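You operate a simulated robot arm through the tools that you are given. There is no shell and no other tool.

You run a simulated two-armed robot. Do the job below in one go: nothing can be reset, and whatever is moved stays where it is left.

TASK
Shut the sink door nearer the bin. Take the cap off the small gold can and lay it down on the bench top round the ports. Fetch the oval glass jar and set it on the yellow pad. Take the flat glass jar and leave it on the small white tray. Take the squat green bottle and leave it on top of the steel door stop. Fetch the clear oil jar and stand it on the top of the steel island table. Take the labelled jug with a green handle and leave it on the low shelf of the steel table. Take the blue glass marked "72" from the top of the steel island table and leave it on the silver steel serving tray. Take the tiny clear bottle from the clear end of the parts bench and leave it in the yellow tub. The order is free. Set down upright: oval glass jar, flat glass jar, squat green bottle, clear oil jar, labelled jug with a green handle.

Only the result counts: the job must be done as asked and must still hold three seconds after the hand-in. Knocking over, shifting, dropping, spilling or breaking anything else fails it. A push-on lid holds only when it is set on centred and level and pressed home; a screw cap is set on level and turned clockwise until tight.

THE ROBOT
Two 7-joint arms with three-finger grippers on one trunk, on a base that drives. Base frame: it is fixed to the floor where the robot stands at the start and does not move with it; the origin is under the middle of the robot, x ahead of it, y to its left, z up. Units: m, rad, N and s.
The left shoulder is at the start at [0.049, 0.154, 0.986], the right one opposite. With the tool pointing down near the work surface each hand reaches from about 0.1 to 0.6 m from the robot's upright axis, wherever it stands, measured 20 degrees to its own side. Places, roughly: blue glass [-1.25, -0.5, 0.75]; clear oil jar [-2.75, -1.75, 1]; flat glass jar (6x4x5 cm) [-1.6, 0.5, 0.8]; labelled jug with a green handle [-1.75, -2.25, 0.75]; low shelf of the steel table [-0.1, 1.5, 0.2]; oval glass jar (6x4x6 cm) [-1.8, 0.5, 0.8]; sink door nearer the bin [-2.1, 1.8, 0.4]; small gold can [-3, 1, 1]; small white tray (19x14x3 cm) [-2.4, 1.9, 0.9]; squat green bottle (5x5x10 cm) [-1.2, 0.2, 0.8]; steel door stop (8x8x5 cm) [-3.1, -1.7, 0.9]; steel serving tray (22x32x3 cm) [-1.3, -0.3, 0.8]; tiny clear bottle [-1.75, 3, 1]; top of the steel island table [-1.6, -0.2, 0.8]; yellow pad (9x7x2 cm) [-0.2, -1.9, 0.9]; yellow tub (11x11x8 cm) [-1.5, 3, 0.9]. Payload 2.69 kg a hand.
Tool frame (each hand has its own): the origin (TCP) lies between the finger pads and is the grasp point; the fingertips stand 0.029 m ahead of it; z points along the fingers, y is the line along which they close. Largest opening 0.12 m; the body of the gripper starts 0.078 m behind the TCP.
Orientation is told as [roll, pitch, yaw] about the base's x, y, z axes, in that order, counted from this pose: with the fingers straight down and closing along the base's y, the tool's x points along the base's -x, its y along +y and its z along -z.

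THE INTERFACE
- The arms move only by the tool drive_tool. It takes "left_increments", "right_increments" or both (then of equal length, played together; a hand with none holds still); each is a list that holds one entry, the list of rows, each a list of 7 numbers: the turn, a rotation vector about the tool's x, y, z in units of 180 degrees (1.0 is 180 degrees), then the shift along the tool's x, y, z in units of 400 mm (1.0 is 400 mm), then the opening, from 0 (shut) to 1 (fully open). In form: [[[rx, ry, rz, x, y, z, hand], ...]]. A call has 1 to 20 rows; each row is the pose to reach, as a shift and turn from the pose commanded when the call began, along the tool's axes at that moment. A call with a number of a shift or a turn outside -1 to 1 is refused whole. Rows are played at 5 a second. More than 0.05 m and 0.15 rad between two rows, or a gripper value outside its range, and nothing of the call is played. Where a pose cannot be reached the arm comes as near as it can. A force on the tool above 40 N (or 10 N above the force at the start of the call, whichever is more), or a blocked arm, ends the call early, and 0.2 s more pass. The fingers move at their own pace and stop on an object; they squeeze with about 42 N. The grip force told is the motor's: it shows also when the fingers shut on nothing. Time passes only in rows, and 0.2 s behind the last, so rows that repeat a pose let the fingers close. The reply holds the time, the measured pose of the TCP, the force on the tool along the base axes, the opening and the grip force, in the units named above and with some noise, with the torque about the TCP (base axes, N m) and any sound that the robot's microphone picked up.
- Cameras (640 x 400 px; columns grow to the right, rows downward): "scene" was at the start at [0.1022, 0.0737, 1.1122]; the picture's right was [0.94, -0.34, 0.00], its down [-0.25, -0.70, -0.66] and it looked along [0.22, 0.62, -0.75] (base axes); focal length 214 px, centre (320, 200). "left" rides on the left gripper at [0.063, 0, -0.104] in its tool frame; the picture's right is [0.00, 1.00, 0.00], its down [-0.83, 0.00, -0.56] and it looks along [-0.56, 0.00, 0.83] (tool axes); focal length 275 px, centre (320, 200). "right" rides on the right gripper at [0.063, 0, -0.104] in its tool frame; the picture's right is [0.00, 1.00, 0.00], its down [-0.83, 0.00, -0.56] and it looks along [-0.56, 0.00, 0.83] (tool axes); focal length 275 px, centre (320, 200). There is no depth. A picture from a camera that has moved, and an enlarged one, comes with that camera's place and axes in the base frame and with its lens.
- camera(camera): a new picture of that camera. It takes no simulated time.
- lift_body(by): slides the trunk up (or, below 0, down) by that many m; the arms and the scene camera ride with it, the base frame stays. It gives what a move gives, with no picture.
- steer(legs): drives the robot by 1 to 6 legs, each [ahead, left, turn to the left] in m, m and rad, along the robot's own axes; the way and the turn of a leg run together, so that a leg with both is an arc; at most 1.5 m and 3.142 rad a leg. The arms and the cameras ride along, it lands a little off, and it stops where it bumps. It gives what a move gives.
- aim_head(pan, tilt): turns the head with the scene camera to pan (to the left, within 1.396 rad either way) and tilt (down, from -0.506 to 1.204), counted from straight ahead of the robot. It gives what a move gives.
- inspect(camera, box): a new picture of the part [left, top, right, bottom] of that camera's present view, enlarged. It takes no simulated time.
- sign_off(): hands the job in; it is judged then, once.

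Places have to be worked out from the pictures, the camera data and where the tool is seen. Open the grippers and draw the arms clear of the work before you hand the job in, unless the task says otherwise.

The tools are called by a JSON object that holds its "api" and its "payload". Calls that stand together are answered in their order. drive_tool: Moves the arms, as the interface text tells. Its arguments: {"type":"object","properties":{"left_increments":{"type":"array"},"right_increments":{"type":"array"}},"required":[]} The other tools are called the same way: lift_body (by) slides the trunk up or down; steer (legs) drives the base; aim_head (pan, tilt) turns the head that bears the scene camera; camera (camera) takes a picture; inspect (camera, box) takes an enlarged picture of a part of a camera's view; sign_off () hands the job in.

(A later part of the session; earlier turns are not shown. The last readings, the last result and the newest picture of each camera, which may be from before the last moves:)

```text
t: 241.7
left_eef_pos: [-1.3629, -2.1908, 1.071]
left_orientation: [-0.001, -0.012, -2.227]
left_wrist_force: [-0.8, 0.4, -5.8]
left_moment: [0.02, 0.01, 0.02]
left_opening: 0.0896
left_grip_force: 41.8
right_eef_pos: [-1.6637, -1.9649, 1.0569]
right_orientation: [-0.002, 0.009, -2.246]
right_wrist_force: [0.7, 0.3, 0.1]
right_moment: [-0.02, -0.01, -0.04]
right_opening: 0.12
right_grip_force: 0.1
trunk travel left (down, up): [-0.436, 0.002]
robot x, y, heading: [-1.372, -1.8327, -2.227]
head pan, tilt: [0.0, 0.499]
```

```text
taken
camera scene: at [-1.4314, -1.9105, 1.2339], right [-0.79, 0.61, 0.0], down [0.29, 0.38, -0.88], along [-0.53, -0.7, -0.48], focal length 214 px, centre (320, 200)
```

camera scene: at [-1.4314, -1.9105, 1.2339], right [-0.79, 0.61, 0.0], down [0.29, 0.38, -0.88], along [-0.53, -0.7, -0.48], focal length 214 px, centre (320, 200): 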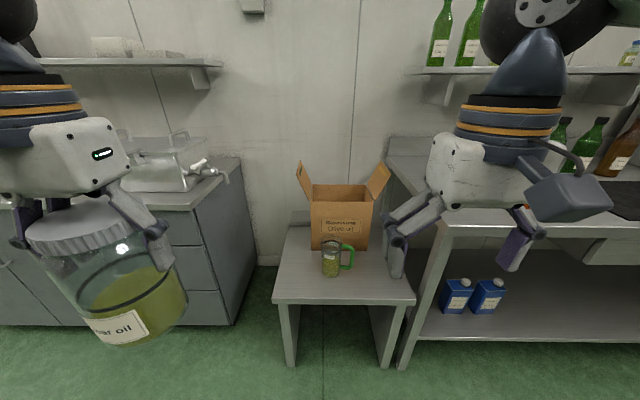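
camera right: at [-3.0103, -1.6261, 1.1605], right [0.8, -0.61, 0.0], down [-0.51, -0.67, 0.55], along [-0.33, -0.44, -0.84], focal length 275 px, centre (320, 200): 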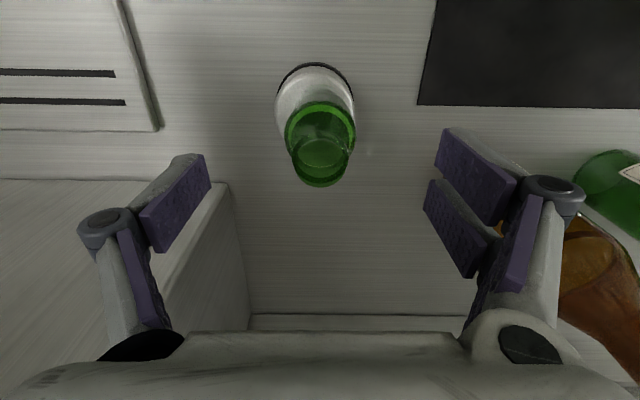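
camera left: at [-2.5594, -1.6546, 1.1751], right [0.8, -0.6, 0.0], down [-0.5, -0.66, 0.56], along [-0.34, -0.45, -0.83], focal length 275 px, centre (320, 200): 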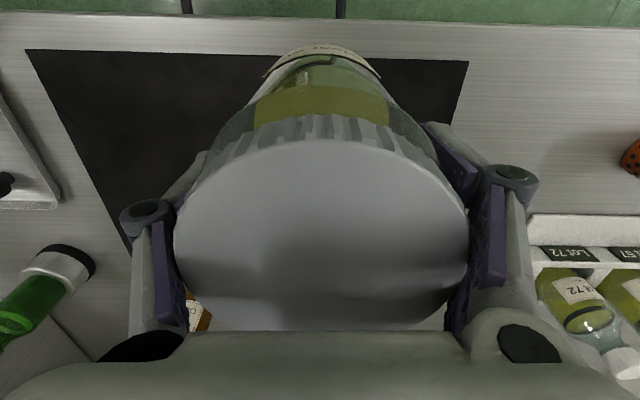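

{"api": "inspect", "payload": {"camera": "scene", "box": [270, 180, 420, 310]}}

```text
3.08 times, centred on (345, 245) of scene
camera zoom: at [-1.4314, -1.9105, 1.2339], right [-0.79, 0.61, 0.0], down [0.29, 0.38, -0.88], along [-0.53, -0.7, -0.48], focal length 660 px, centre (243, 62)
```

zoom: 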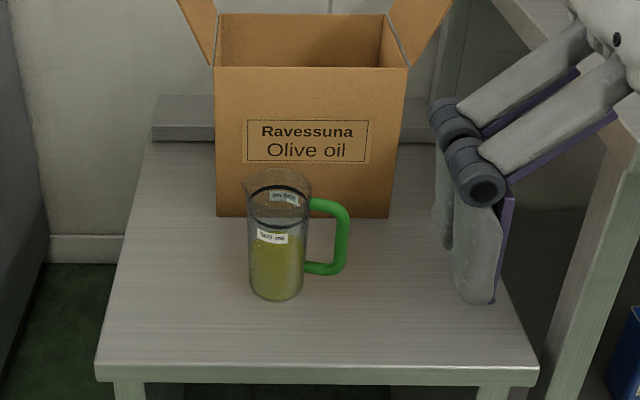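

The jug with the green handle stands before the carton, handle to the right. I lower the trunk and approach so the right hand can reach it.

{"api": "lift_body", "payload": {"by": -0.08}}

{"api": "steer", "payload": {"legs": [[0, 0.1, 0.015], [0.1, 0, 0]]}}

{"api": "camera", "payload": {"camera": "scene"}}

{"api": "camera", "payload": {"camera": "right"}}

```text
t: 242.9
left_eef_pos: [-1.362, -2.1913, 0.9926]
left_orientation: [0.0, -0.011, -2.226]
left_wrist_force: [0.4, 0.5, -5.8]
left_moment: [0.01, 0.02, 0.01]
left_opening: 0.0901
left_grip_force: 41.6
right_eef_pos: [-1.6634, -1.9647, 0.9788]
right_orientation: [0.0, 0.008, -2.245]
right_wrist_force: [0.3, 0.0, 0.0]
right_moment: [0.0, -0.02, 0.03]
right_opening: 0.1199
right_grip_force: 0.1
trunk travel left (down, up): [-0.356, 0.082]
robot x, y, heading: [-1.3746, -1.8351, -2.224]
head pan, tilt: [0.0, 0.499]
```

```text
t: 245.0
left_eef_pos: [-1.3356, -2.3309, 0.9908]
left_orientation: [-0.002, -0.009, -2.21]
left_wrist_force: [-0.9, -0.3, -5.8]
left_moment: [0.0, -0.04, 0.0]
left_opening: 0.0898
left_grip_force: 41.7
right_eef_pos: [-1.6402, -2.1101, 0.9772]
right_orientation: [0.0, 0.009, -2.227]
right_wrist_force: [-0.5, 0.4, 0.1]
right_moment: [0.04, -0.02, 0.02]
right_opening: 0.12
right_grip_force: 0.1
trunk travel left (down, up): [-0.356, 0.082]
robot x, y, heading: [-1.3518, -1.9738, -2.209]
head pan, tilt: [0.0, 0.499]
```

```text
taken
camera scene: at [-1.4508, -2.1074, 1.1417], right [-0.8, 0.6, 0.0], down [0.29, 0.39, -0.88], along [-0.52, -0.7, -0.48], focal length 214 px, centre (320, 200)
```

scene: 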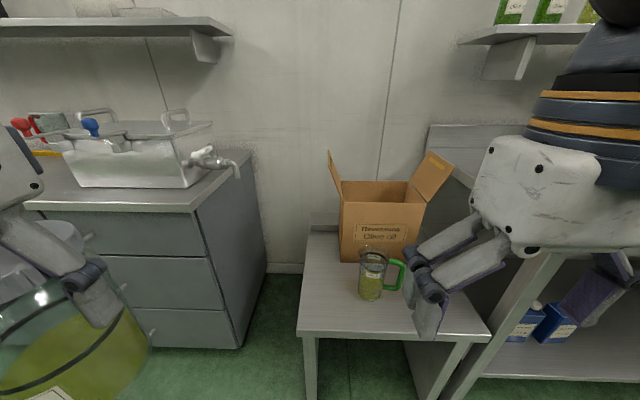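

```text
taken
camera right: at [-1.6029, -2.0614, 1.0819], right [0.79, -0.61, 0.0], down [-0.51, -0.67, 0.55], along [-0.33, -0.43, -0.84], focal length 275 px, centre (320, 200)
```

right: 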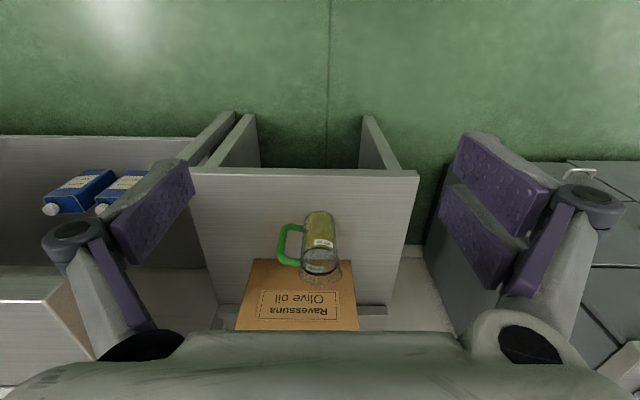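

{"api": "inspect", "payload": {"camera": "right", "box": [260, 200, 380, 300]}}

{"api": "inspect", "payload": {"camera": "scene", "box": [320, 220, 440, 320]}}

```text
4.00 times, centred on (320, 250) of right
camera zoom: at [-1.6029, -2.0614, 1.0819], right [0.79, -0.61, 0.0], down [-0.51, -0.67, 0.55], along [-0.33, -0.43, -0.84], focal length 1101 px, centre (320, 0)
```

zoom: 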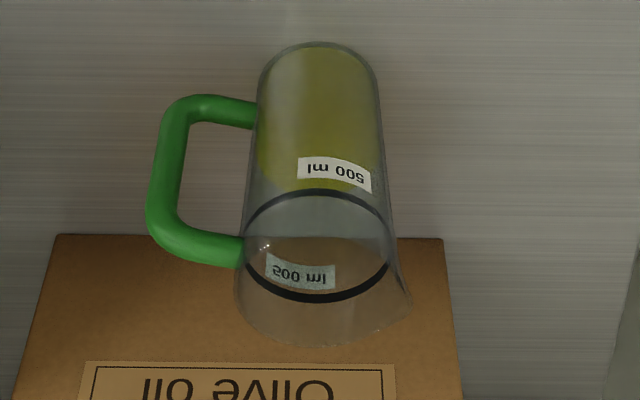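

```text
4.00 times, centred on (380, 270) of scene
camera zoom: at [-1.4508, -2.1074, 1.1417], right [-0.8, 0.6, 0.0], down [0.29, 0.39, -0.88], along [-0.52, -0.7, -0.48], focal length 858 px, centre (80, -80)
```

zoom: 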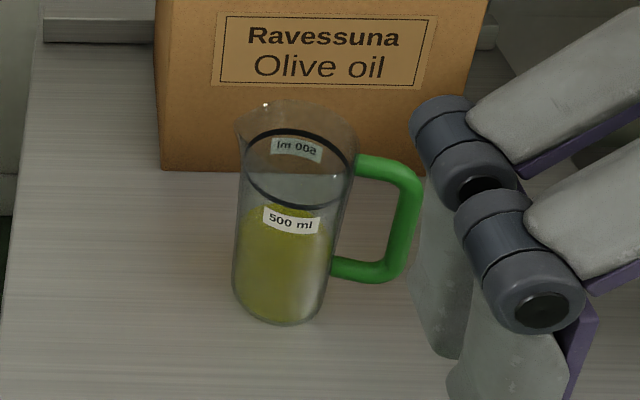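

Triangulated: the jug stands at about (-1.841, -2.369), stool top z≈0.557, rim z≈0.728. I drive 0.14 m ahead, turn the right wrist 90° and move over the jug.

{"api": "steer", "payload": {"legs": [[0.14, 0, 0]]}}

{"api": "drive_tool", "payload": {"right_increments": [[[0, 0, 0.045, 0, 0, 0, 1], [0, 0, 0.09, 0, 0, 0, 1], [0, 0, 0.135, 0, 0, 0, 1], [0, 0, 0.18, 0, 0, 0, 1], [0, 0, 0.225, 0, 0, 0, 1], [0, 0, 0.27, 0, 0, 0, 1], [0, 0, 0.315, 0, 0, 0, 1], [0, 0, 0.36, -0.05, 0, 0, 1], [0, 0, 0.405, -0.1, 0, 0.05, 1], [0, 0, 0.45, -0.2, 0, 0.1, 1], [0, 0, 0.495, -0.3, 0, 0.16, 1], [0, 0, 0.505, -0.38, 0, 0.24, 1], [0, 0, 0.505, -0.44, 0, 0.32, 1], [0, 0, 0.505, -0.44, 0, 0.4, 1], [0, 0, 0.505, -0.44, 0, 0.4, 1]]]}}

{"api": "camera", "payload": {"camera": "right"}}

{"api": "camera", "payload": {"camera": "scene"}}

```text
t: 246.4
left_eef_pos: [-1.4185, -2.4443, 0.9927]
left_orientation: [-0.001, -0.009, -2.21]
left_wrist_force: [0.1, 0.2, -6.3]
left_moment: [0.04, -0.02, -0.01]
left_opening: 0.0899
left_grip_force: 41.9
right_eef_pos: [-1.724, -2.2228, 0.9774]
right_orientation: [-0.003, 0.009, -2.227]
right_wrist_force: [-0.9, -0.6, 0.4]
right_moment: [0.01, -0.03, 0.01]
right_opening: 0.1199
right_grip_force: 0.1
trunk travel left (down, up): [-0.356, 0.082]
robot x, y, heading: [-1.4353, -2.0845, -2.209]
head pan, tilt: [0.0, 0.499]
```

```text
t: 249.6
left_eef_pos: [-1.4178, -2.4427, 0.9918]
left_orientation: [0.0, -0.011, -2.21]
left_wrist_force: [-0.1, -0.2, -5.7]
left_moment: [-0.01, 0.06, 0.0]
left_opening: 0.0897
left_grip_force: 41.7
right_eef_pos: [-1.8291, -2.3571, 0.8161]
right_orientation: [-0.006, -0.001, 2.468]
right_wrist_force: [-0.1, 0.8, -0.5]
right_moment: [0.02, 0.0, 0.01]
right_opening: 0.1198
right_grip_force: 0.0
trunk travel left (down, up): [-0.356, 0.082]
robot x, y, heading: [-1.4389, -2.0891, -2.211]
head pan, tilt: [0.0, 0.499]
```

```text
taken
camera right: at [-1.781, -2.3978, 0.9199], right [-0.62, -0.79, -0.01], down [-0.65, 0.51, 0.56], along [-0.43, 0.35, -0.83], focal length 275 px, centre (320, 200)
```

right: 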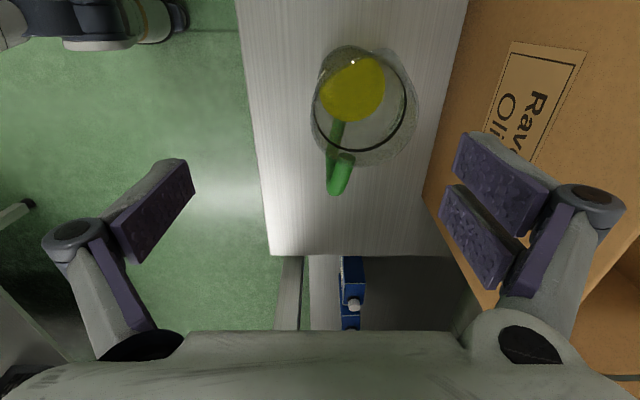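

```text
taken
camera scene: at [-1.5338, -2.2192, 1.1418], right [-0.8, 0.6, 0.0], down [0.29, 0.38, -0.88], along [-0.52, -0.71, -0.48], focal length 214 px, centre (320, 200)
```

scene: 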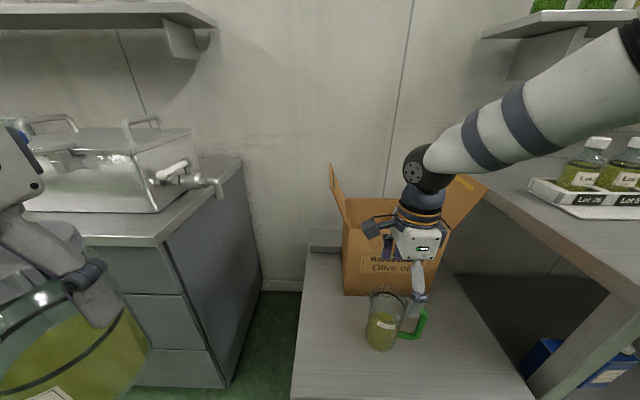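

{"api": "inspect", "payload": {"camera": "scene", "box": [340, 260, 450, 360]}}

{"api": "inspect", "payload": {"camera": "right", "box": [290, 30, 440, 210]}}

```text
4.00 times, centred on (395, 310) of scene
camera zoom: at [-1.5338, -2.2192, 1.1418], right [-0.8, 0.6, 0.0], down [0.29, 0.38, -0.88], along [-0.52, -0.71, -0.48], focal length 858 px, centre (20, -240)
```

zoom: 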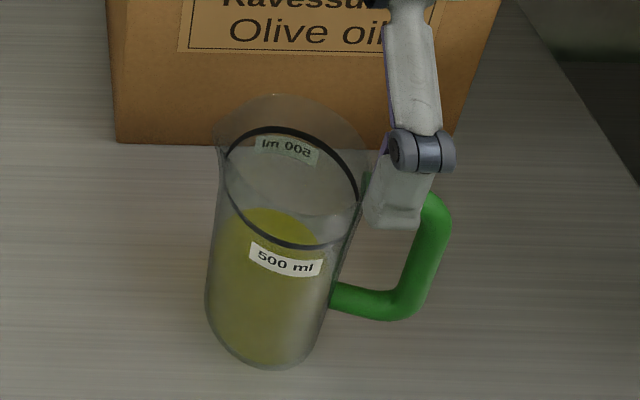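

```text
2.22 times, centred on (365, 120) of right
camera zoom: at [-1.781, -2.3978, 0.9199], right [-0.62, -0.79, -0.01], down [-0.65, 0.51, 0.56], along [-0.43, 0.35, -0.83], focal length 612 px, centre (220, 378)
```

zoom: 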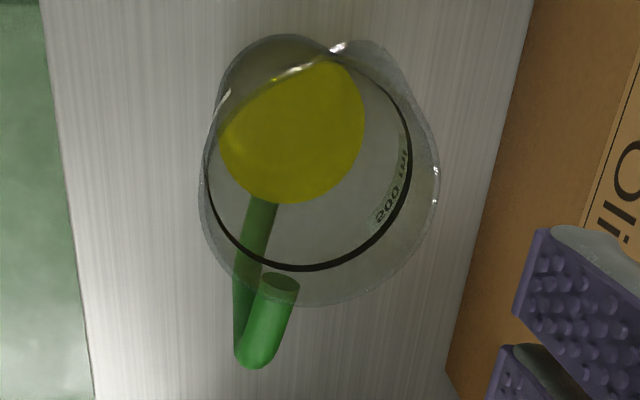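

Refined: rim centre about 35 mm ahead of the TCP, rim z≈0.712. I move over it, descend to TCP z≈0.675, and check before closing.

{"api": "drive_tool", "payload": {"right_increments": [[[0, 0, 0, 0.002, 0.045, 0, 1], [0, 0, 0, 0.002, 0.0875, 0, 1], [0, 0, 0, 0.002, 0.0875, 0.1, 1], [0, 0, 0, 0.002, 0.0875, 0.2, 1], [0, 0, 0, 0.002, 0.0875, 0.29, 1], [0, 0, 0, 0.002, 0.0875, 0.35, 1], [0, 0, 0, 0.002, 0.0875, 0.35, 1]]]}}

{"api": "camera", "payload": {"camera": "right"}}

{"api": "inspect", "payload": {"camera": "scene", "box": [340, 220, 450, 360]}}

```text
t: 251.2
left_eef_pos: [-1.4183, -2.4421, 0.9914]
left_orientation: [0.0, -0.011, -2.209]
left_wrist_force: [0.3, 0.4, -6.6]
left_moment: [-0.02, -0.03, -0.03]
left_opening: 0.0901
left_grip_force: 42.2
right_eef_pos: [-1.8494, -2.3867, 0.6763]
right_orientation: [-0.008, 0.0, 2.469]
right_wrist_force: [-0.4, 0.6, -0.6]
right_moment: [0.0, -0.02, -0.02]
right_opening: 0.1201
right_grip_force: 0.0
trunk travel left (down, up): [-0.356, 0.082]
robot x, y, heading: [-1.4423, -2.0855, -2.207]
head pan, tilt: [0.0, 0.499]
```

```text
taken
camera right: at [-1.8016, -2.4272, 0.7794], right [-0.62, -0.79, -0.01], down [-0.65, 0.51, 0.56], along [-0.43, 0.35, -0.83], focal length 275 px, centre (320, 200)
```

right: 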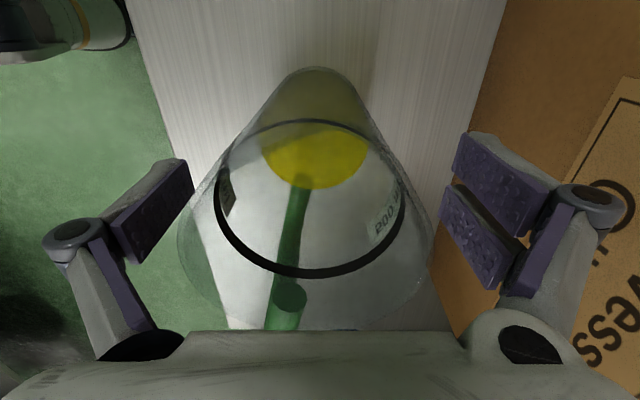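

```text
2.86 times, centred on (395, 290) of scene
camera zoom: at [-1.5337, -2.2192, 1.1419], right [-0.8, 0.6, 0.0], down [0.29, 0.38, -0.88], along [-0.52, -0.71, -0.48], focal length 613 px, centre (106, -57)
```

zoom: 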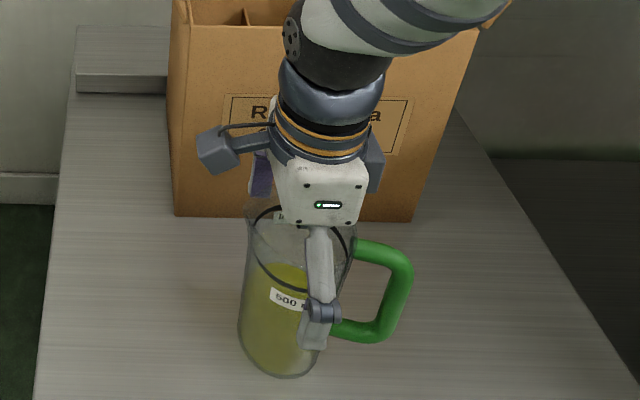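

The jug is centred between the fingers. I close and lift slowly.

{"api": "drive_tool", "payload": {"right_increments": [[[0, 0, 0, 0, -0.008, 0, 0.8], [0, 0, 0, 0, -0.008, 0, 0], [0, 0, 0, 0, -0.008, 0, 0], [0, 0, 0, 0, -0.008, 0, 0], [0, 0, 0, 0, -0.008, -0.02, 0], [0, 0, 0, 0, -0.008, -0.06, 0], [0, 0, 0, 0, -0.008, -0.06, 0]]]}}

{"api": "camera", "payload": {"camera": "right"}}

{"api": "inspect", "payload": {"camera": "scene", "box": [340, 220, 450, 360]}}

```text
t: 252.8
left_eef_pos: [-1.4187, -2.442, 0.9919]
left_orientation: [-0.001, -0.01, -2.21]
left_wrist_force: [-0.3, 0.5, -6.4]
left_moment: [0.04, 0.0, -0.02]
left_opening: 0.0898
left_grip_force: 42.0
right_eef_pos: [-1.8477, -2.3822, 0.7013]
right_orientation: [-0.008, -0.001, 2.471]
right_wrist_force: [-0.8, -0.1, -2.8]
right_moment: [-0.05, -0.03, 0.02]
right_opening: 0.0747
right_grip_force: 42.3
trunk travel left (down, up): [-0.356, 0.082]
robot x, y, heading: [-1.4379, -2.0815, -2.211]
head pan, tilt: [0.0, 0.499]
```

```text
taken
camera right: at [-1.7996, -2.4237, 0.8046], right [-0.62, -0.79, -0.01], down [-0.66, 0.51, 0.56], along [-0.43, 0.35, -0.83], focal length 275 px, centre (320, 200)
```

right: 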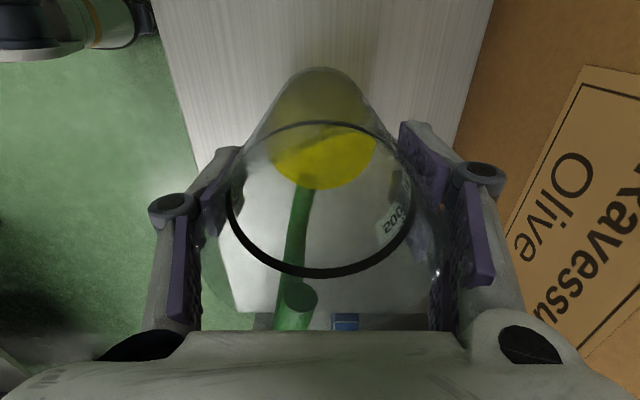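

```text
2.86 times, centred on (395, 290) of scene
camera zoom: at [-1.5339, -2.2194, 1.1417], right [-0.8, 0.6, 0.0], down [0.29, 0.38, -0.88], along [-0.52, -0.7, -0.48], focal length 613 px, centre (106, -57)
```

zoom: 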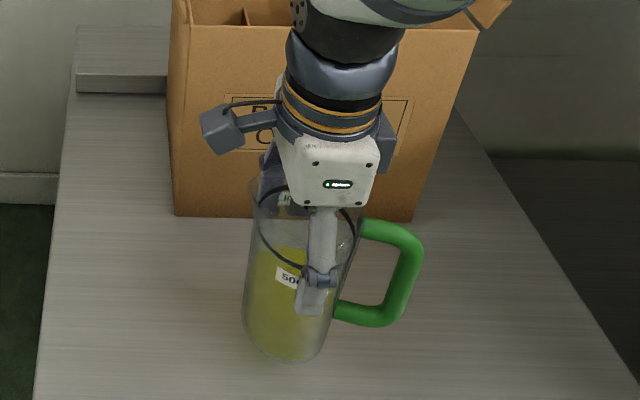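

The jug is held. I raise it and draw it back.

{"api": "drive_tool", "payload": {"right_increments": [[[0, 0, 0, 0, 0, -0.1, 0], [0, 0, 0, 0, -0.06, -0.2, 0], [0, 0, 0, 0, -0.14, -0.28, 0], [0, 0, 0, 0, -0.22, -0.36, 0], [0, 0, 0, 0, -0.3, -0.44, 0], [0, 0, 0, 0, -0.38, -0.5, 0], [0, 0, 0, 0, -0.43, -0.5, 0], [0, 0, 0, 0, -0.43, -0.5, 0]]]}}

{"api": "steer", "payload": {"legs": [[-0.2, 0, 0]]}}

{"api": "aim_head", "payload": {"pan": -1.2, "tilt": 0.4}}

{"api": "camera", "payload": {"camera": "scene"}}

```text
t: 254.6
left_eef_pos: [-1.4188, -2.4432, 0.9919]
left_orientation: [0.0, -0.009, -2.211]
left_wrist_force: [-0.1, 0.5, -7.0]
left_moment: [0.02, 0.0, -0.01]
left_opening: 0.0896
left_grip_force: 41.4
right_eef_pos: [-1.8496, -2.3321, 0.8303]
right_orientation: [-0.009, -0.002, 2.47]
right_wrist_force: [0.1, 0.6, -3.0]
right_moment: [-0.06, -0.06, 0.0]
right_opening: 0.0751
right_grip_force: 42.0
right hand out of reach, approached as far as the arm can: row 3, 4, 5, 6, 7, 8
trunk travel left (down, up): [-0.356, 0.082]
robot x, y, heading: [-1.4353, -2.0836, -2.208]
head pan, tilt: [0.0, 0.499]
```

```text
t: 256.1
left_eef_pos: [-1.3021, -2.2838, 0.992]
left_orientation: [0.0, -0.011, -2.21]
left_wrist_force: [-0.3, 0.1, -6.4]
left_moment: [-0.04, 0.02, 0.0]
left_opening: 0.09
left_grip_force: 42.1
right_eef_pos: [-1.7332, -2.1732, 0.8286]
right_orientation: [-0.009, -0.002, 2.469]
right_wrist_force: [0.1, 0.9, -1.8]
right_moment: [-0.07, -0.02, 0.03]
right_opening: 0.0748
right_grip_force: 42.2
trunk travel left (down, up): [-0.356, 0.082]
robot x, y, heading: [-1.3184, -1.9278, -2.206]
head pan, tilt: [0.0, 0.499]
```

```text
t: 257.5
left_eef_pos: [-1.3019, -2.286, 0.9916]
left_orientation: [0.001, -0.01, -2.209]
left_wrist_force: [-0.2, 0.2, -7.3]
left_moment: [0.01, 0.01, 0.02]
left_opening: 0.0899
left_grip_force: 41.5
right_eef_pos: [-1.7339, -2.1752, 0.8282]
right_orientation: [-0.009, -0.002, 2.469]
right_wrist_force: [0.0, 0.2, -2.1]
right_moment: [-0.06, -0.01, -0.01]
right_opening: 0.0745
right_grip_force: 42.1
trunk travel left (down, up): [-0.356, 0.082]
robot x, y, heading: [-1.3195, -1.9255, -2.212]
head pan, tilt: [-1.201, 0.4]
```

```text
taken
camera scene: at [-1.4524, -1.9646, 1.1509], right [0.26, 0.96, 0.0], down [0.38, -0.1, -0.92], along [-0.89, 0.24, -0.39], focal length 214 px, centre (320, 200)
```

scene: 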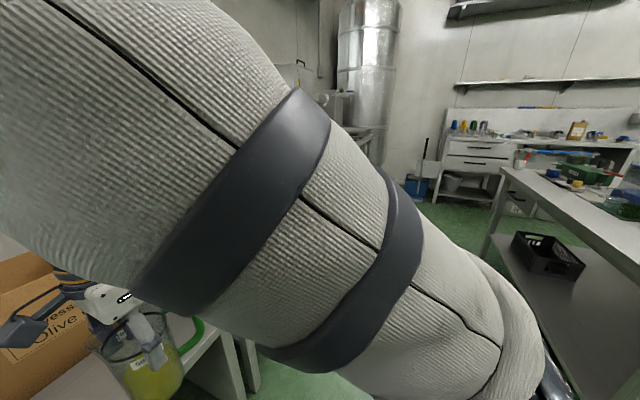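

The right arm got stuck extended in that wrist pose. I try lowering slightly, then pulling back, then raising.

{"api": "drive_tool", "payload": {"right_increments": [[[0, 0, 0, 0, 0, 0.06, 0], [0, 0, 0, 0, 0, 0.12, 0], [0, 0, 0, 0, -0.06, 0.14, 0], [0, 0, 0, 0, -0.12, 0.14, 0], [0, 0, 0, 0, -0.18, 0.14, 0], [0, 0, 0, 0, -0.24, 0.14, 0], [0, 0, 0, 0, -0.3, 0.14, 0], [0, 0, 0, 0, -0.3, 0.14, 0]]]}}

{"api": "aim_head", "payload": {"pan": -0.3, "tilt": 0.5}}

{"api": "camera", "payload": {"camera": "scene"}}

```text
t: 259.3
left_eef_pos: [-1.302, -2.2847, 0.9922]
left_orientation: [0.002, -0.01, -2.208]
left_wrist_force: [-0.7, 0.2, -6.6]
left_moment: [0.01, 0.02, -0.02]
left_opening: 0.09
left_grip_force: 42.0
right_eef_pos: [-1.6785, -2.087, 0.74]
right_orientation: [-0.011, -0.001, 2.469]
right_wrist_force: [-0.6, -0.2, -3.3]
right_moment: [-0.04, -0.04, 0.01]
right_opening: 0.0746
right_grip_force: 42.3
right hand out of reach, approached as far as the arm can: row 5, 6, 7, 8
trunk travel left (down, up): [-0.356, 0.082]
robot x, y, heading: [-1.3202, -1.9312, -2.209]
head pan, tilt: [-1.201, 0.4]
```

```text
t: 260.5
left_eef_pos: [-1.3028, -2.2843, 0.9912]
left_orientation: [-0.001, -0.01, -2.209]
left_wrist_force: [0.0, -0.3, -6.1]
left_moment: [0.0, 0.02, 0.0]
left_opening: 0.0898
left_grip_force: 41.6
right_eef_pos: [-1.6783, -2.0868, 0.7397]
right_orientation: [-0.009, -0.001, 2.469]
right_wrist_force: [-0.1, 0.9, -3.7]
right_moment: [-0.02, -0.04, -0.01]
right_opening: 0.0743
right_grip_force: 41.7
trunk travel left (down, up): [-0.356, 0.082]
robot x, y, heading: [-1.3218, -1.9313, -2.213]
head pan, tilt: [-0.3, 0.499]
```

```text
taken
camera scene: at [-1.4365, -2.0427, 1.1418], right [-0.59, 0.81, 0.0], down [0.39, 0.28, -0.88], along [-0.71, -0.52, -0.48], focal length 214 px, centre (320, 200)
```

scene: 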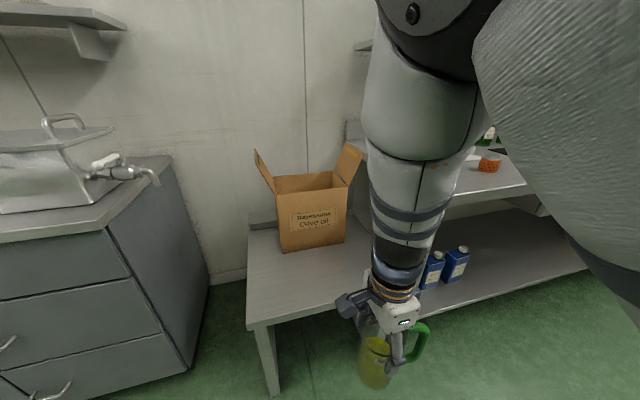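

At 0.34 m ahead now. I turn the wrist back to neutral here (handle will point ahead), then raise.

{"api": "drive_tool", "payload": {"right_increments": [[[0, 0, -0.045, 0, 0, 0, 0], [0, 0, -0.09, 0, 0, 0, 0], [0, 0, -0.135, 0, 0, 0, 0], [0, 0, -0.18, 0, 0, 0, 0], [0, 0, -0.225, 0, 0, 0, 0], [0, 0, -0.27, 0, 0, 0, 0], [0, 0, -0.315, 0, 0, 0, 0], [0, 0, -0.36, 0, 0, 0, 0], [0, 0, -0.405, 0, 0, 0, 0], [0, 0, -0.45, 0, 0, 0, 0], [0, 0, -0.495, 0, 0, 0, 0], [0, 0, -0.495, 0, 0, -0.1, 0], [0, 0, -0.495, 0, 0, -0.2, 0], [0, 0, -0.495, 0, 0, -0.3, 0], [0, 0, -0.495, 0, 0, -0.4, 0], [0, 0, -0.495, 0, 0, -0.4, 0]]]}}

{"api": "camera", "payload": {"camera": "scene"}}

{"api": "camera", "payload": {"camera": "right"}}

```text
t: 263.9
left_eef_pos: [-1.3021, -2.2846, 0.9919]
left_orientation: [0.0, -0.011, -2.21]
left_wrist_force: [-0.5, 0.6, -6.6]
left_moment: [0.05, 0.03, -0.01]
left_opening: 0.0897
left_grip_force: 41.9
right_eef_pos: [-1.7761, -2.1339, 0.8615]
right_orientation: [-0.002, 0.013, -2.258]
right_wrist_force: [-0.4, -0.4, -3.2]
right_moment: [0.03, 0.0, -0.01]
right_opening: 0.0743
right_grip_force: 42.3
right hand out of reach, approached as far as the arm can: row 12, 13, 14, 15, 16
trunk travel left (down, up): [-0.356, 0.082]
robot x, y, heading: [-1.3197, -1.9291, -2.207]
head pan, tilt: [-0.3, 0.499]
```

```text
taken
camera scene: at [-1.4365, -2.0428, 1.1418], right [-0.59, 0.81, 0.0], down [0.39, 0.28, -0.88], along [-0.71, -0.52, -0.48], focal length 214 px, centre (320, 200)
```

scene: 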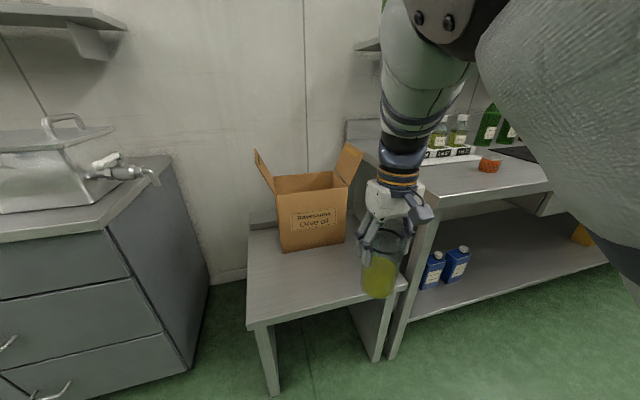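

```text
taken
camera right: at [-1.7369, -2.0859, 0.9661], right [0.78, -0.63, 0.0], down [-0.53, -0.65, 0.55], along [-0.35, -0.42, -0.84], focal length 275 px, centre (320, 200)
```

right: 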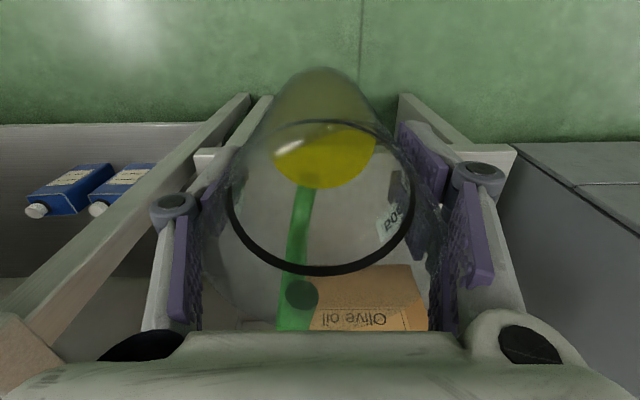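

The arm cannot hold the jug high and close in this configuration, so I carry it lower and nearer.

{"api": "drive_tool", "payload": {"right_increments": [[[0, 0, 0, 0, 0, 0.1, 0], [0, 0, 0, 0.06, 0.02, 0.2, 0], [0, 0, 0, 0.12, 0.05, 0.28, 0], [0, 0, 0, 0.18, 0.08, 0.33, 0], [0, 0, 0, 0.25, 0.12, 0.36, 0], [0, 0, 0, 0.3, 0.15, 0.36, 0], [0, 0, 0, 0.3, 0.15, 0.36, 0]]]}}

```text
t: 265.5
left_eef_pos: [-1.3013, -2.2856, 0.9912]
left_orientation: [0.0, -0.01, -2.209]
left_wrist_force: [-0.4, -0.5, -5.7]
left_moment: [0.03, 0.0, -0.01]
left_opening: 0.0899
left_grip_force: 42.0
right_eef_pos: [-1.6524, -2.073, 0.7126]
right_orientation: [-0.002, 0.012, -2.258]
right_wrist_force: [0.3, 0.7, -2.1]
right_moment: [0.03, -0.04, -0.01]
right_opening: 0.0747
right_grip_force: 42.5
trunk travel left (down, up): [-0.356, 0.082]
robot x, y, heading: [-1.3186, -1.9259, -2.21]
head pan, tilt: [-0.3, 0.499]
```

I carry it like this. Now I back up through the gap between island and white table to stand at the island's short end, where the oil jar will go.

{"api": "steer", "payload": {"legs": [[0, -0.08, 0], [-0.8, 0, 0], [-0.77, 0, 0]]}}

{"api": "drive_tool", "payload": {"right_increments": [[[0, 0, 0, 0.06, -0.04, 0, 0], [0, 0, 0, 0.12, -0.08, 0, 0], [0, 0, 0, 0.18, -0.12, 0, 0], [0, 0, 0, 0.24, -0.16, 0, 0], [0, 0, 0, 0.24, -0.16, 0, 0]]]}}

{"api": "aim_head", "payload": {"pan": 0.0, "tilt": 0.7}}

{"api": "camera", "payload": {"camera": "scene"}}

```text
t: 274.3
left_eef_pos: [-0.4464, -1.0025, 0.9921]
left_orientation: [0.0, -0.009, -2.215]
left_wrist_force: [0.6, -0.1, -6.0]
left_moment: [0.02, 0.02, 0.02]
left_opening: 0.0896
left_grip_force: 41.9
right_eef_pos: [-0.7953, -0.7877, 0.7128]
right_orientation: [-0.002, 0.008, -2.265]
right_wrist_force: [0.0, 0.0, -2.2]
right_moment: [0.02, -0.04, 0.0]
right_opening: 0.0741
right_grip_force: 42.1
trunk travel left (down, up): [-0.356, 0.082]
robot x, y, heading: [-0.4628, -0.6462, -2.219]
head pan, tilt: [-0.3, 0.499]
```

```text
t: 275.5
left_eef_pos: [-0.4453, -1.0034, 0.9919]
left_orientation: [-0.003, -0.009, -2.214]
left_wrist_force: [-0.6, 0.3, -6.8]
left_moment: [0.05, 0.01, 0.01]
left_opening: 0.0896
left_grip_force: 42.4
right_eef_pos: [-0.8159, -0.711, 0.6982]
right_orientation: [-0.001, 0.011, -2.264]
right_wrist_force: [-0.3, 0.5, -3.2]
right_moment: [0.04, -0.02, -0.01]
right_opening: 0.0743
right_grip_force: 42.0
right hand out of reach, approached as far as the arm can: row 2, 3, 4, 5
trunk travel left (down, up): [-0.356, 0.082]
robot x, y, heading: [-0.462, -0.6487, -2.216]
head pan, tilt: [-0.3, 0.499]
```

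```text
t: 276.3
left_eef_pos: [-0.4468, -1.0041, 0.9919]
left_orientation: [-0.001, -0.011, -2.216]
left_wrist_force: [-0.9, -0.1, -5.6]
left_moment: [0.0, -0.01, 0.01]
left_opening: 0.0898
left_grip_force: 42.3
right_eef_pos: [-0.8168, -0.7103, 0.6988]
right_orientation: [-0.001, 0.009, -2.262]
right_wrist_force: [-0.8, 0.3, -3.0]
right_moment: [0.03, -0.02, -0.01]
right_opening: 0.0745
right_grip_force: 42.0
trunk travel left (down, up): [-0.356, 0.082]
robot x, y, heading: [-0.4658, -0.648, -2.219]
head pan, tilt: [0.0, 0.7]
```

```text
taken
camera scene: at [-0.5561, -0.7742, 1.1241], right [-0.8, 0.6, 0.0], down [0.39, 0.51, -0.77], along [-0.46, -0.61, -0.64], focal length 214 px, centre (320, 200)
```

scene: 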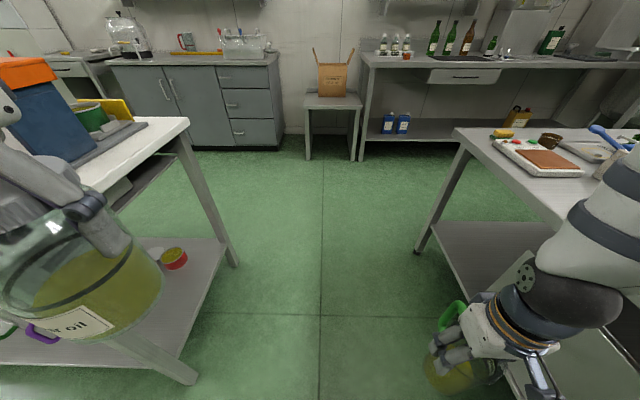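

The jug is tucked closer. I shift slightly left and turn right to face the island's end.

{"api": "steer", "payload": {"legs": [[0, 0.07, 0], [0, 0, -1.567]]}}

{"api": "camera", "payload": {"camera": "scene"}}

```text
t: 281.4
left_eef_pos: [-0.7618, -0.7029, 0.9911]
left_orientation: [0.001, -0.011, 2.491]
left_wrist_force: [0.0, -0.6, -6.1]
left_moment: [0.04, -0.01, 0.01]
left_opening: 0.09
left_grip_force: 42.4
right_eef_pos: [-0.4673, -0.336, 0.6988]
right_orientation: [-0.003, 0.012, 2.439]
right_wrist_force: [-0.7, -0.8, -2.4]
right_moment: [-0.04, -0.03, -0.01]
right_opening: 0.0743
right_grip_force: 42.2
trunk travel left (down, up): [-0.356, 0.082]
robot x, y, heading: [-0.4064, -0.6888, 2.49]
head pan, tilt: [0.0, 0.7]
```

```text
taken
camera scene: at [-0.5306, -0.5925, 1.1241], right [0.61, 0.8, 0.0], down [0.51, -0.39, -0.76], along [-0.61, 0.46, -0.64], focal length 214 px, centre (320, 200)
```

scene: 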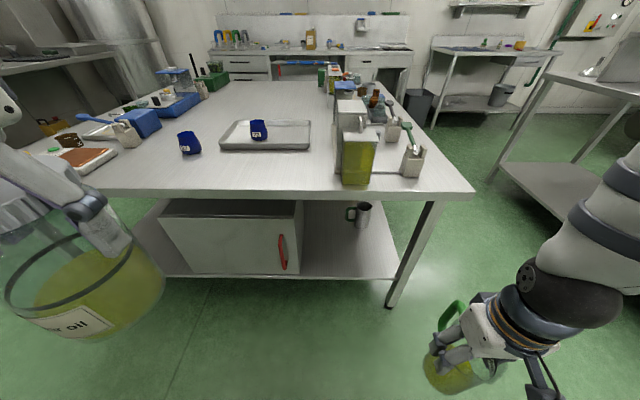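

The target spot at the table's near end (where glass 72 was) is free. I drive 0.17 m ahead and check the spot with the left camera.

{"api": "steer", "payload": {"legs": [[0.17, 0, 0]]}}

{"api": "camera", "payload": {"camera": "scene"}}

{"api": "camera", "payload": {"camera": "left"}}

```text
t: 282.9
left_eef_pos: [-0.8971, -0.599, 0.9923]
left_orientation: [0.001, -0.01, 2.489]
left_wrist_force: [0.8, 0.1, -6.1]
left_moment: [-0.01, -0.03, 0.03]
left_opening: 0.0898
left_grip_force: 41.9
right_eef_pos: [-0.6029, -0.2314, 0.6974]
right_orientation: [-0.001, 0.013, 2.439]
right_wrist_force: [-0.9, 0.4, -2.8]
right_moment: [-0.05, -0.04, 0.02]
right_opening: 0.0742
right_grip_force: 41.2
trunk travel left (down, up): [-0.356, 0.082]
robot x, y, heading: [-0.541, -0.5885, 2.488]
head pan, tilt: [0.0, 0.7]
```

```text
taken
camera scene: at [-0.6663, -0.4888, 1.124], right [0.61, 0.79, 0.0], down [0.51, -0.39, -0.76], along [-0.61, 0.46, -0.64], focal length 214 px, centre (320, 200)
```

scene: 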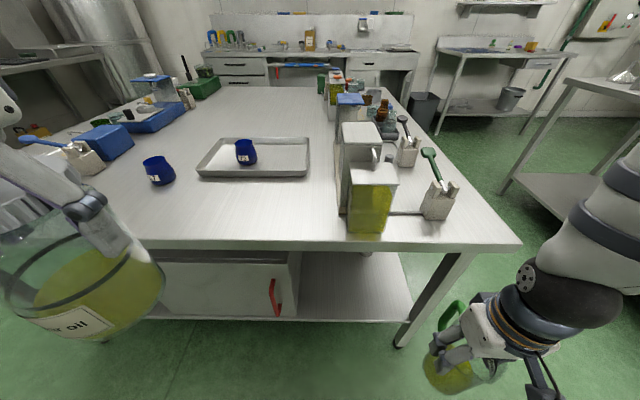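

```text
taken
camera left: at [-0.8469, -0.6375, 1.0948], right [-0.61, -0.79, 0.0], down [-0.65, 0.5, 0.56], along [-0.45, 0.34, -0.83], focal length 275 px, centre (320, 200)
```

left: 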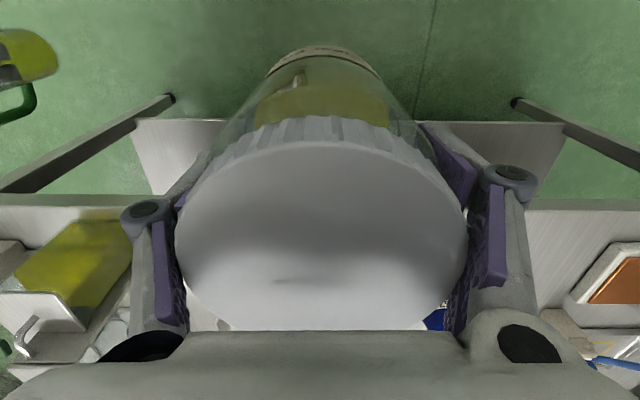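

I carry the oil jar forward over the free spot while lowering slightly.

{"api": "drive_tool", "payload": {"left_increments": [[[0, 0, 0, -0.1, -0.01, 0, 0], [0, 0, 0, -0.2, -0.02, 0, 0], [0, 0, 0, -0.3, -0.03, 0.02, 0], [0, 0, 0, -0.4, -0.04, 0.05, 0], [0, 0, 0, -0.5, -0.05, 0.08, 0], [0, 0, 0, -0.6, -0.05, 0.11, 0], [0, 0, 0, -0.68, -0.05, 0.14, 0], [0, 0, 0, -0.68, -0.05, 0.14, 0]]]}}

{"api": "camera", "payload": {"camera": "scene"}}

{"api": "camera", "payload": {"camera": "left"}}

```text
t: 284.7
left_eef_pos: [-1.1006, -0.4198, 0.9361]
left_orientation: [-0.001, -0.008, 2.488]
left_wrist_force: [0.3, 0.2, -6.8]
left_moment: [0.03, 0.0, 0.01]
left_opening: 0.0896
left_grip_force: 41.9
right_eef_pos: [-0.6016, -0.2323, 0.6982]
right_orientation: [-0.002, 0.009, 2.441]
right_wrist_force: [0.4, -0.2, -3.0]
right_moment: [-0.06, -0.04, 0.0]
right_opening: 0.0746
right_grip_force: 41.7
trunk travel left (down, up): [-0.356, 0.082]
robot x, y, heading: [-0.5431, -0.5849, 2.493]
head pan, tilt: [0.0, 0.7]
```

```text
taken
camera scene: at [-0.6656, -0.4894, 1.1241], right [0.61, 0.79, 0.0], down [0.51, -0.39, -0.76], along [-0.61, 0.46, -0.64], focal length 214 px, centre (320, 200)
```

scene: 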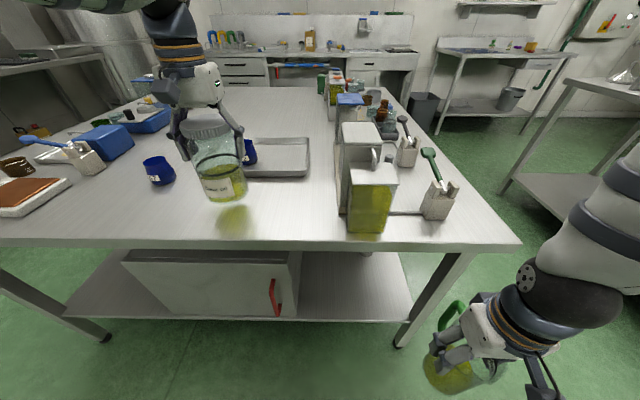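

```text
taken
camera left: at [-1.0505, -0.4581, 1.0393], right [-0.61, -0.79, 0.0], down [-0.65, 0.51, 0.56], along [-0.45, 0.34, -0.83], focal length 275 px, centre (320, 200)
```

left: 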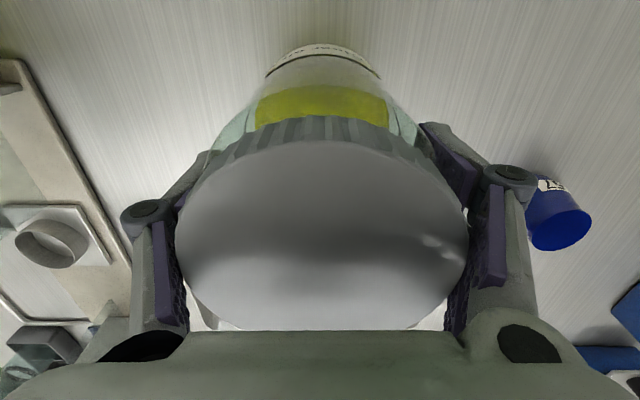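

The spot is clear. I lower the jar stepwise.

{"api": "drive_tool", "payload": {"left_increments": [[[0, 0, 0, 0, 0, 0.03, 0], [0, 0, 0, 0, 0, 0.06, 0], [0, 0, 0, 0, 0, 0.08, 0], [0, 0, 0, 0, 0, 0.08, 0]]]}}

{"api": "inspect", "payload": {"camera": "scene", "box": [140, 80, 300, 240]}}

```text
t: 285.7
left_eef_pos: [-1.1015, -0.418, 0.9045]
left_orientation: [0.0, -0.007, 2.489]
left_wrist_force: [0.2, 0.4, -7.1]
left_moment: [0.02, 0.03, 0.0]
left_opening: 0.0901
left_grip_force: 42.2
right_eef_pos: [-0.601, -0.2327, 0.6985]
right_orientation: [-0.003, 0.012, 2.441]
right_wrist_force: [-0.9, 0.5, -3.3]
right_moment: [-0.03, -0.04, -0.01]
right_opening: 0.0742
right_grip_force: 42.1
trunk travel left (down, up): [-0.356, 0.082]
robot x, y, heading: [-0.5415, -0.588, 2.49]
head pan, tilt: [0.0, 0.7]
```

```text
2.50 times, centred on (220, 160) of scene
camera zoom: at [-0.6659, -0.4891, 1.1241], right [0.61, 0.79, 0.0], down [0.51, -0.39, -0.76], along [-0.61, 0.46, -0.64], focal length 536 px, centre (570, 300)
```

zoom: 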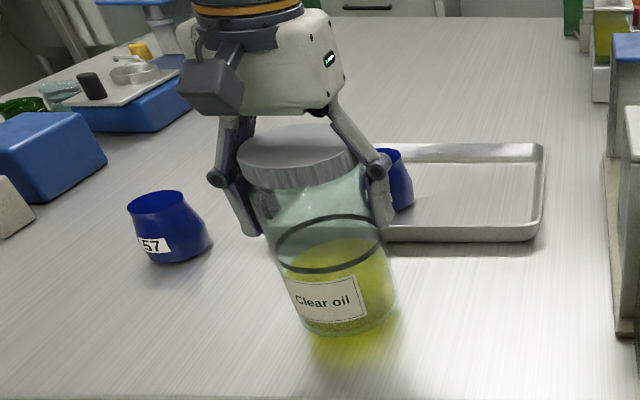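

{"api": "drive_tool", "payload": {"left_increments": [[[0, 0, 0, 0, 0, 0.01, 0], [0, 0, 0, 0, 0, 0.018, 0], [0, 0, 0, 0, 0, 0.018, 0]]]}}

```text
t: 286.5
left_eef_pos: [-1.1015, -0.4183, 0.8981]
left_orientation: [0.001, -0.008, 2.489]
left_wrist_force: [-0.4, 0.4, -6.6]
left_moment: [0.01, 0.03, -0.01]
left_opening: 0.0899
left_grip_force: 42.7
right_eef_pos: [-0.6022, -0.2322, 0.6986]
right_orientation: [-0.001, 0.012, 2.439]
right_wrist_force: [-0.3, -0.6, -2.9]
right_moment: [-0.02, -0.02, 0.01]
right_opening: 0.0743
right_grip_force: 42.2
trunk travel left (down, up): [-0.356, 0.082]
robot x, y, heading: [-0.5409, -0.5849, 2.489]
head pan, tilt: [0.0, 0.7]
```

{"api": "drive_tool", "payload": {"left_increments": [[[0, 0, 0, 0, 0, 0.006, 0], [0, 0, 0, 0, 0, 0.012, 0], [0, 0, 0, 0, 0, 0.012, 0]]]}}

```text
t: 287.3
left_eef_pos: [-1.101, -0.4173, 0.8948]
left_orientation: [-0.001, -0.014, 2.488]
left_wrist_force: [-1.5, -1.5, 2.2]
left_moment: [0.25, 0.19, 0.0]
left_opening: 0.0896
left_grip_force: 41.6
right_eef_pos: [-0.6031, -0.2325, 0.6985]
right_orientation: [-0.003, 0.01, 2.44]
right_wrist_force: [-0.6, -0.5, -3.1]
right_moment: [-0.06, -0.05, 0.0]
right_opening: 0.0742
right_grip_force: 42.1
trunk travel left (down, up): [-0.356, 0.082]
robot x, y, heading: [-0.5454, -0.5851, 2.492]
head pan, tilt: [0.0, 0.7]
```

Contact. I settle 1 mm more, open fully and rise straight up.

{"api": "drive_tool", "payload": {"left_increments": [[[0, 0, 0, 0, 0, 0.003, 0], [0, 0, 0, 0, 0, 0.003, 0.85], [0, 0, 0, 0, 0, 0.003, 1], [0, 0, 0, 0, 0, 0.0, 1], [0, 0, 0, 0, 0, -0.05, 1], [0, 0, 0, 0, 0, -0.12, 1], [0, 0, 0, 0, 0, -0.2, 1], [0, 0, 0, 0, 0, -0.25, 1]]]}}

{"api": "inspect", "payload": {"camera": "scene", "box": [140, 80, 300, 240]}}

{"api": "camera", "payload": {"camera": "left"}}

```text
t: 289.1
left_eef_pos: [-1.1009, -0.4172, 0.9965]
left_orientation: [0.001, -0.01, 2.488]
left_wrist_force: [-0.4, -1.1, 0.0]
left_moment: [0.03, -0.04, 0.0]
left_opening: 0.12
left_grip_force: 0.0
right_eef_pos: [-0.6016, -0.2318, 0.697]
right_orientation: [-0.001, 0.01, 2.44]
right_wrist_force: [0.2, -0.4, -3.3]
right_moment: [0.01, -0.06, 0.02]
right_opening: 0.0744
right_grip_force: 42.5
trunk travel left (down, up): [-0.356, 0.082]
robot x, y, heading: [-0.5425, -0.5832, 2.487]
head pan, tilt: [0.0, 0.7]
```

```text
2.50 times, centred on (220, 160) of scene
camera zoom: at [-0.6654, -0.4892, 1.1241], right [0.61, 0.79, 0.0], down [0.51, -0.39, -0.76], along [-0.61, 0.46, -0.64], focal length 536 px, centre (570, 300)
```

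zoom: 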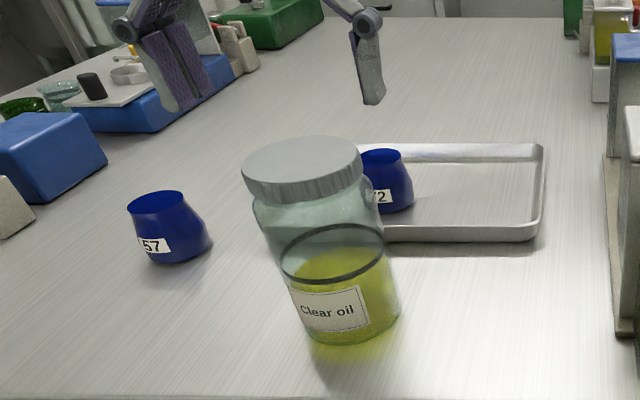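

```text
taken
camera left: at [-1.0502, -0.4565, 1.0991], right [-0.61, -0.79, 0.0], down [-0.65, 0.5, 0.56], along [-0.45, 0.34, -0.83], focal length 275 px, centre (320, 200)
```

left: 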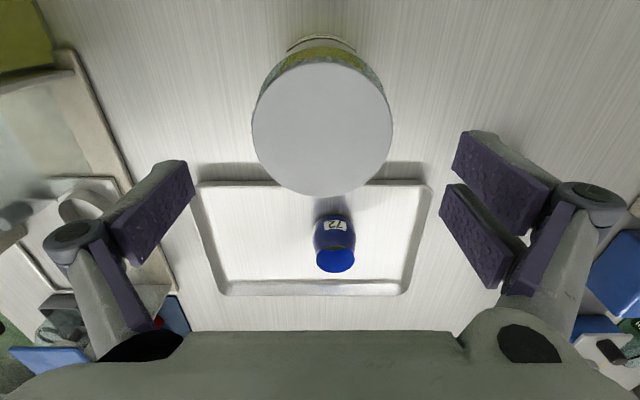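

The oil jar stands upright on the island with its lid on. I back the robot away, then tuck the left hand in free space.

{"api": "steer", "payload": {"legs": [[-0.3, 0, 0]]}}

{"api": "drive_tool", "payload": {"left_increments": [[[0, 0, 0, 0, 0, 0.1, 1], [0, 0, 0, 0, 0, 0.2, 1], [0, 0, 0, 0.1, 0, 0.25, 1], [0, 0, 0, 0.2, 0, 0.25, 1], [0, 0, 0, 0.3, 0, 0.25, 1], [0, 0, 0, 0.4, 0, 0.25, 1], [0, 0, 0, 0.5, 0, 0.25, 1], [0, 0, 0, 0.55, 0, 0.2, 1], [0, 0, 0, 0.55, 0, 0.1, 1], [0, 0, 0, 0.55, 0, 0.0, 1], [0, 0, 0, 0.55, 0, 0.0, 1]]]}}

{"api": "aim_head", "payload": {"pan": -1.0, "tilt": 0.4}}

{"api": "camera", "payload": {"camera": "scene"}}

```text
t: 291.1
left_eef_pos: [-0.8687, -0.5948, 0.9948]
left_orientation: [0.001, -0.012, 2.489]
left_wrist_force: [-0.1, -0.3, -0.5]
left_moment: [0.03, 0.01, 0.02]
left_opening: 0.1201
left_grip_force: 0.1
right_eef_pos: [-0.3712, -0.4095, 0.6985]
right_orientation: [-0.001, 0.01, 2.44]
right_wrist_force: [-1.2, -0.2, -3.6]
right_moment: [-0.01, -0.02, -0.01]
right_opening: 0.0741
right_grip_force: 41.8
trunk travel left (down, up): [-0.356, 0.082]
robot x, y, heading: [-0.3092, -0.7618, 2.491]
head pan, tilt: [0.0, 0.7]
```

```text
t: 293.5
left_eef_pos: [-0.6953, -0.7262, 0.9932]
left_orientation: [0.0, -0.011, 2.488]
left_wrist_force: [-0.8, 0.1, 0.0]
left_moment: [0.0, 0.0, 0.02]
left_opening: 0.1197
left_grip_force: 0.1
right_eef_pos: [-0.3701, -0.4089, 0.6989]
right_orientation: [-0.002, 0.009, 2.439]
right_wrist_force: [0.1, 0.5, -2.7]
right_moment: [-0.07, -0.04, -0.01]
right_opening: 0.0741
right_grip_force: 41.8
trunk travel left (down, up): [-0.356, 0.082]
robot x, y, heading: [-0.3063, -0.7628, 2.488]
head pan, tilt: [0.0, 0.7]
```

```text
t: 294.8
left_eef_pos: [-0.6946, -0.7264, 0.9913]
left_orientation: [-0.001, -0.01, 2.489]
left_wrist_force: [0.4, -0.2, -0.3]
left_moment: [0.03, -0.01, 0.0]
left_opening: 0.1198
left_grip_force: 0.1
right_eef_pos: [-0.3707, -0.4084, 0.6987]
right_orientation: [-0.001, 0.008, 2.438]
right_wrist_force: [1.7, 0.2, -2.3]
right_moment: [-0.06, -0.02, -0.07]
right_opening: 0.0741
right_grip_force: 42.4
trunk travel left (down, up): [-0.356, 0.082]
robot x, y, heading: [-0.3095, -0.7605, 2.487]
head pan, tilt: [-1.0, 0.4]
```

```text
taken
camera scene: at [-0.3587, -0.6254, 1.151], right [1.0, -0.08, 0.0], down [-0.03, -0.39, -0.92], along [0.07, 0.92, -0.39], focal length 214 px, centre (320, 200)
```

scene: 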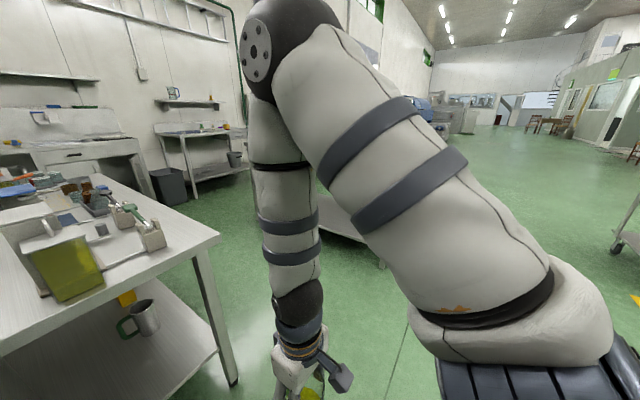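

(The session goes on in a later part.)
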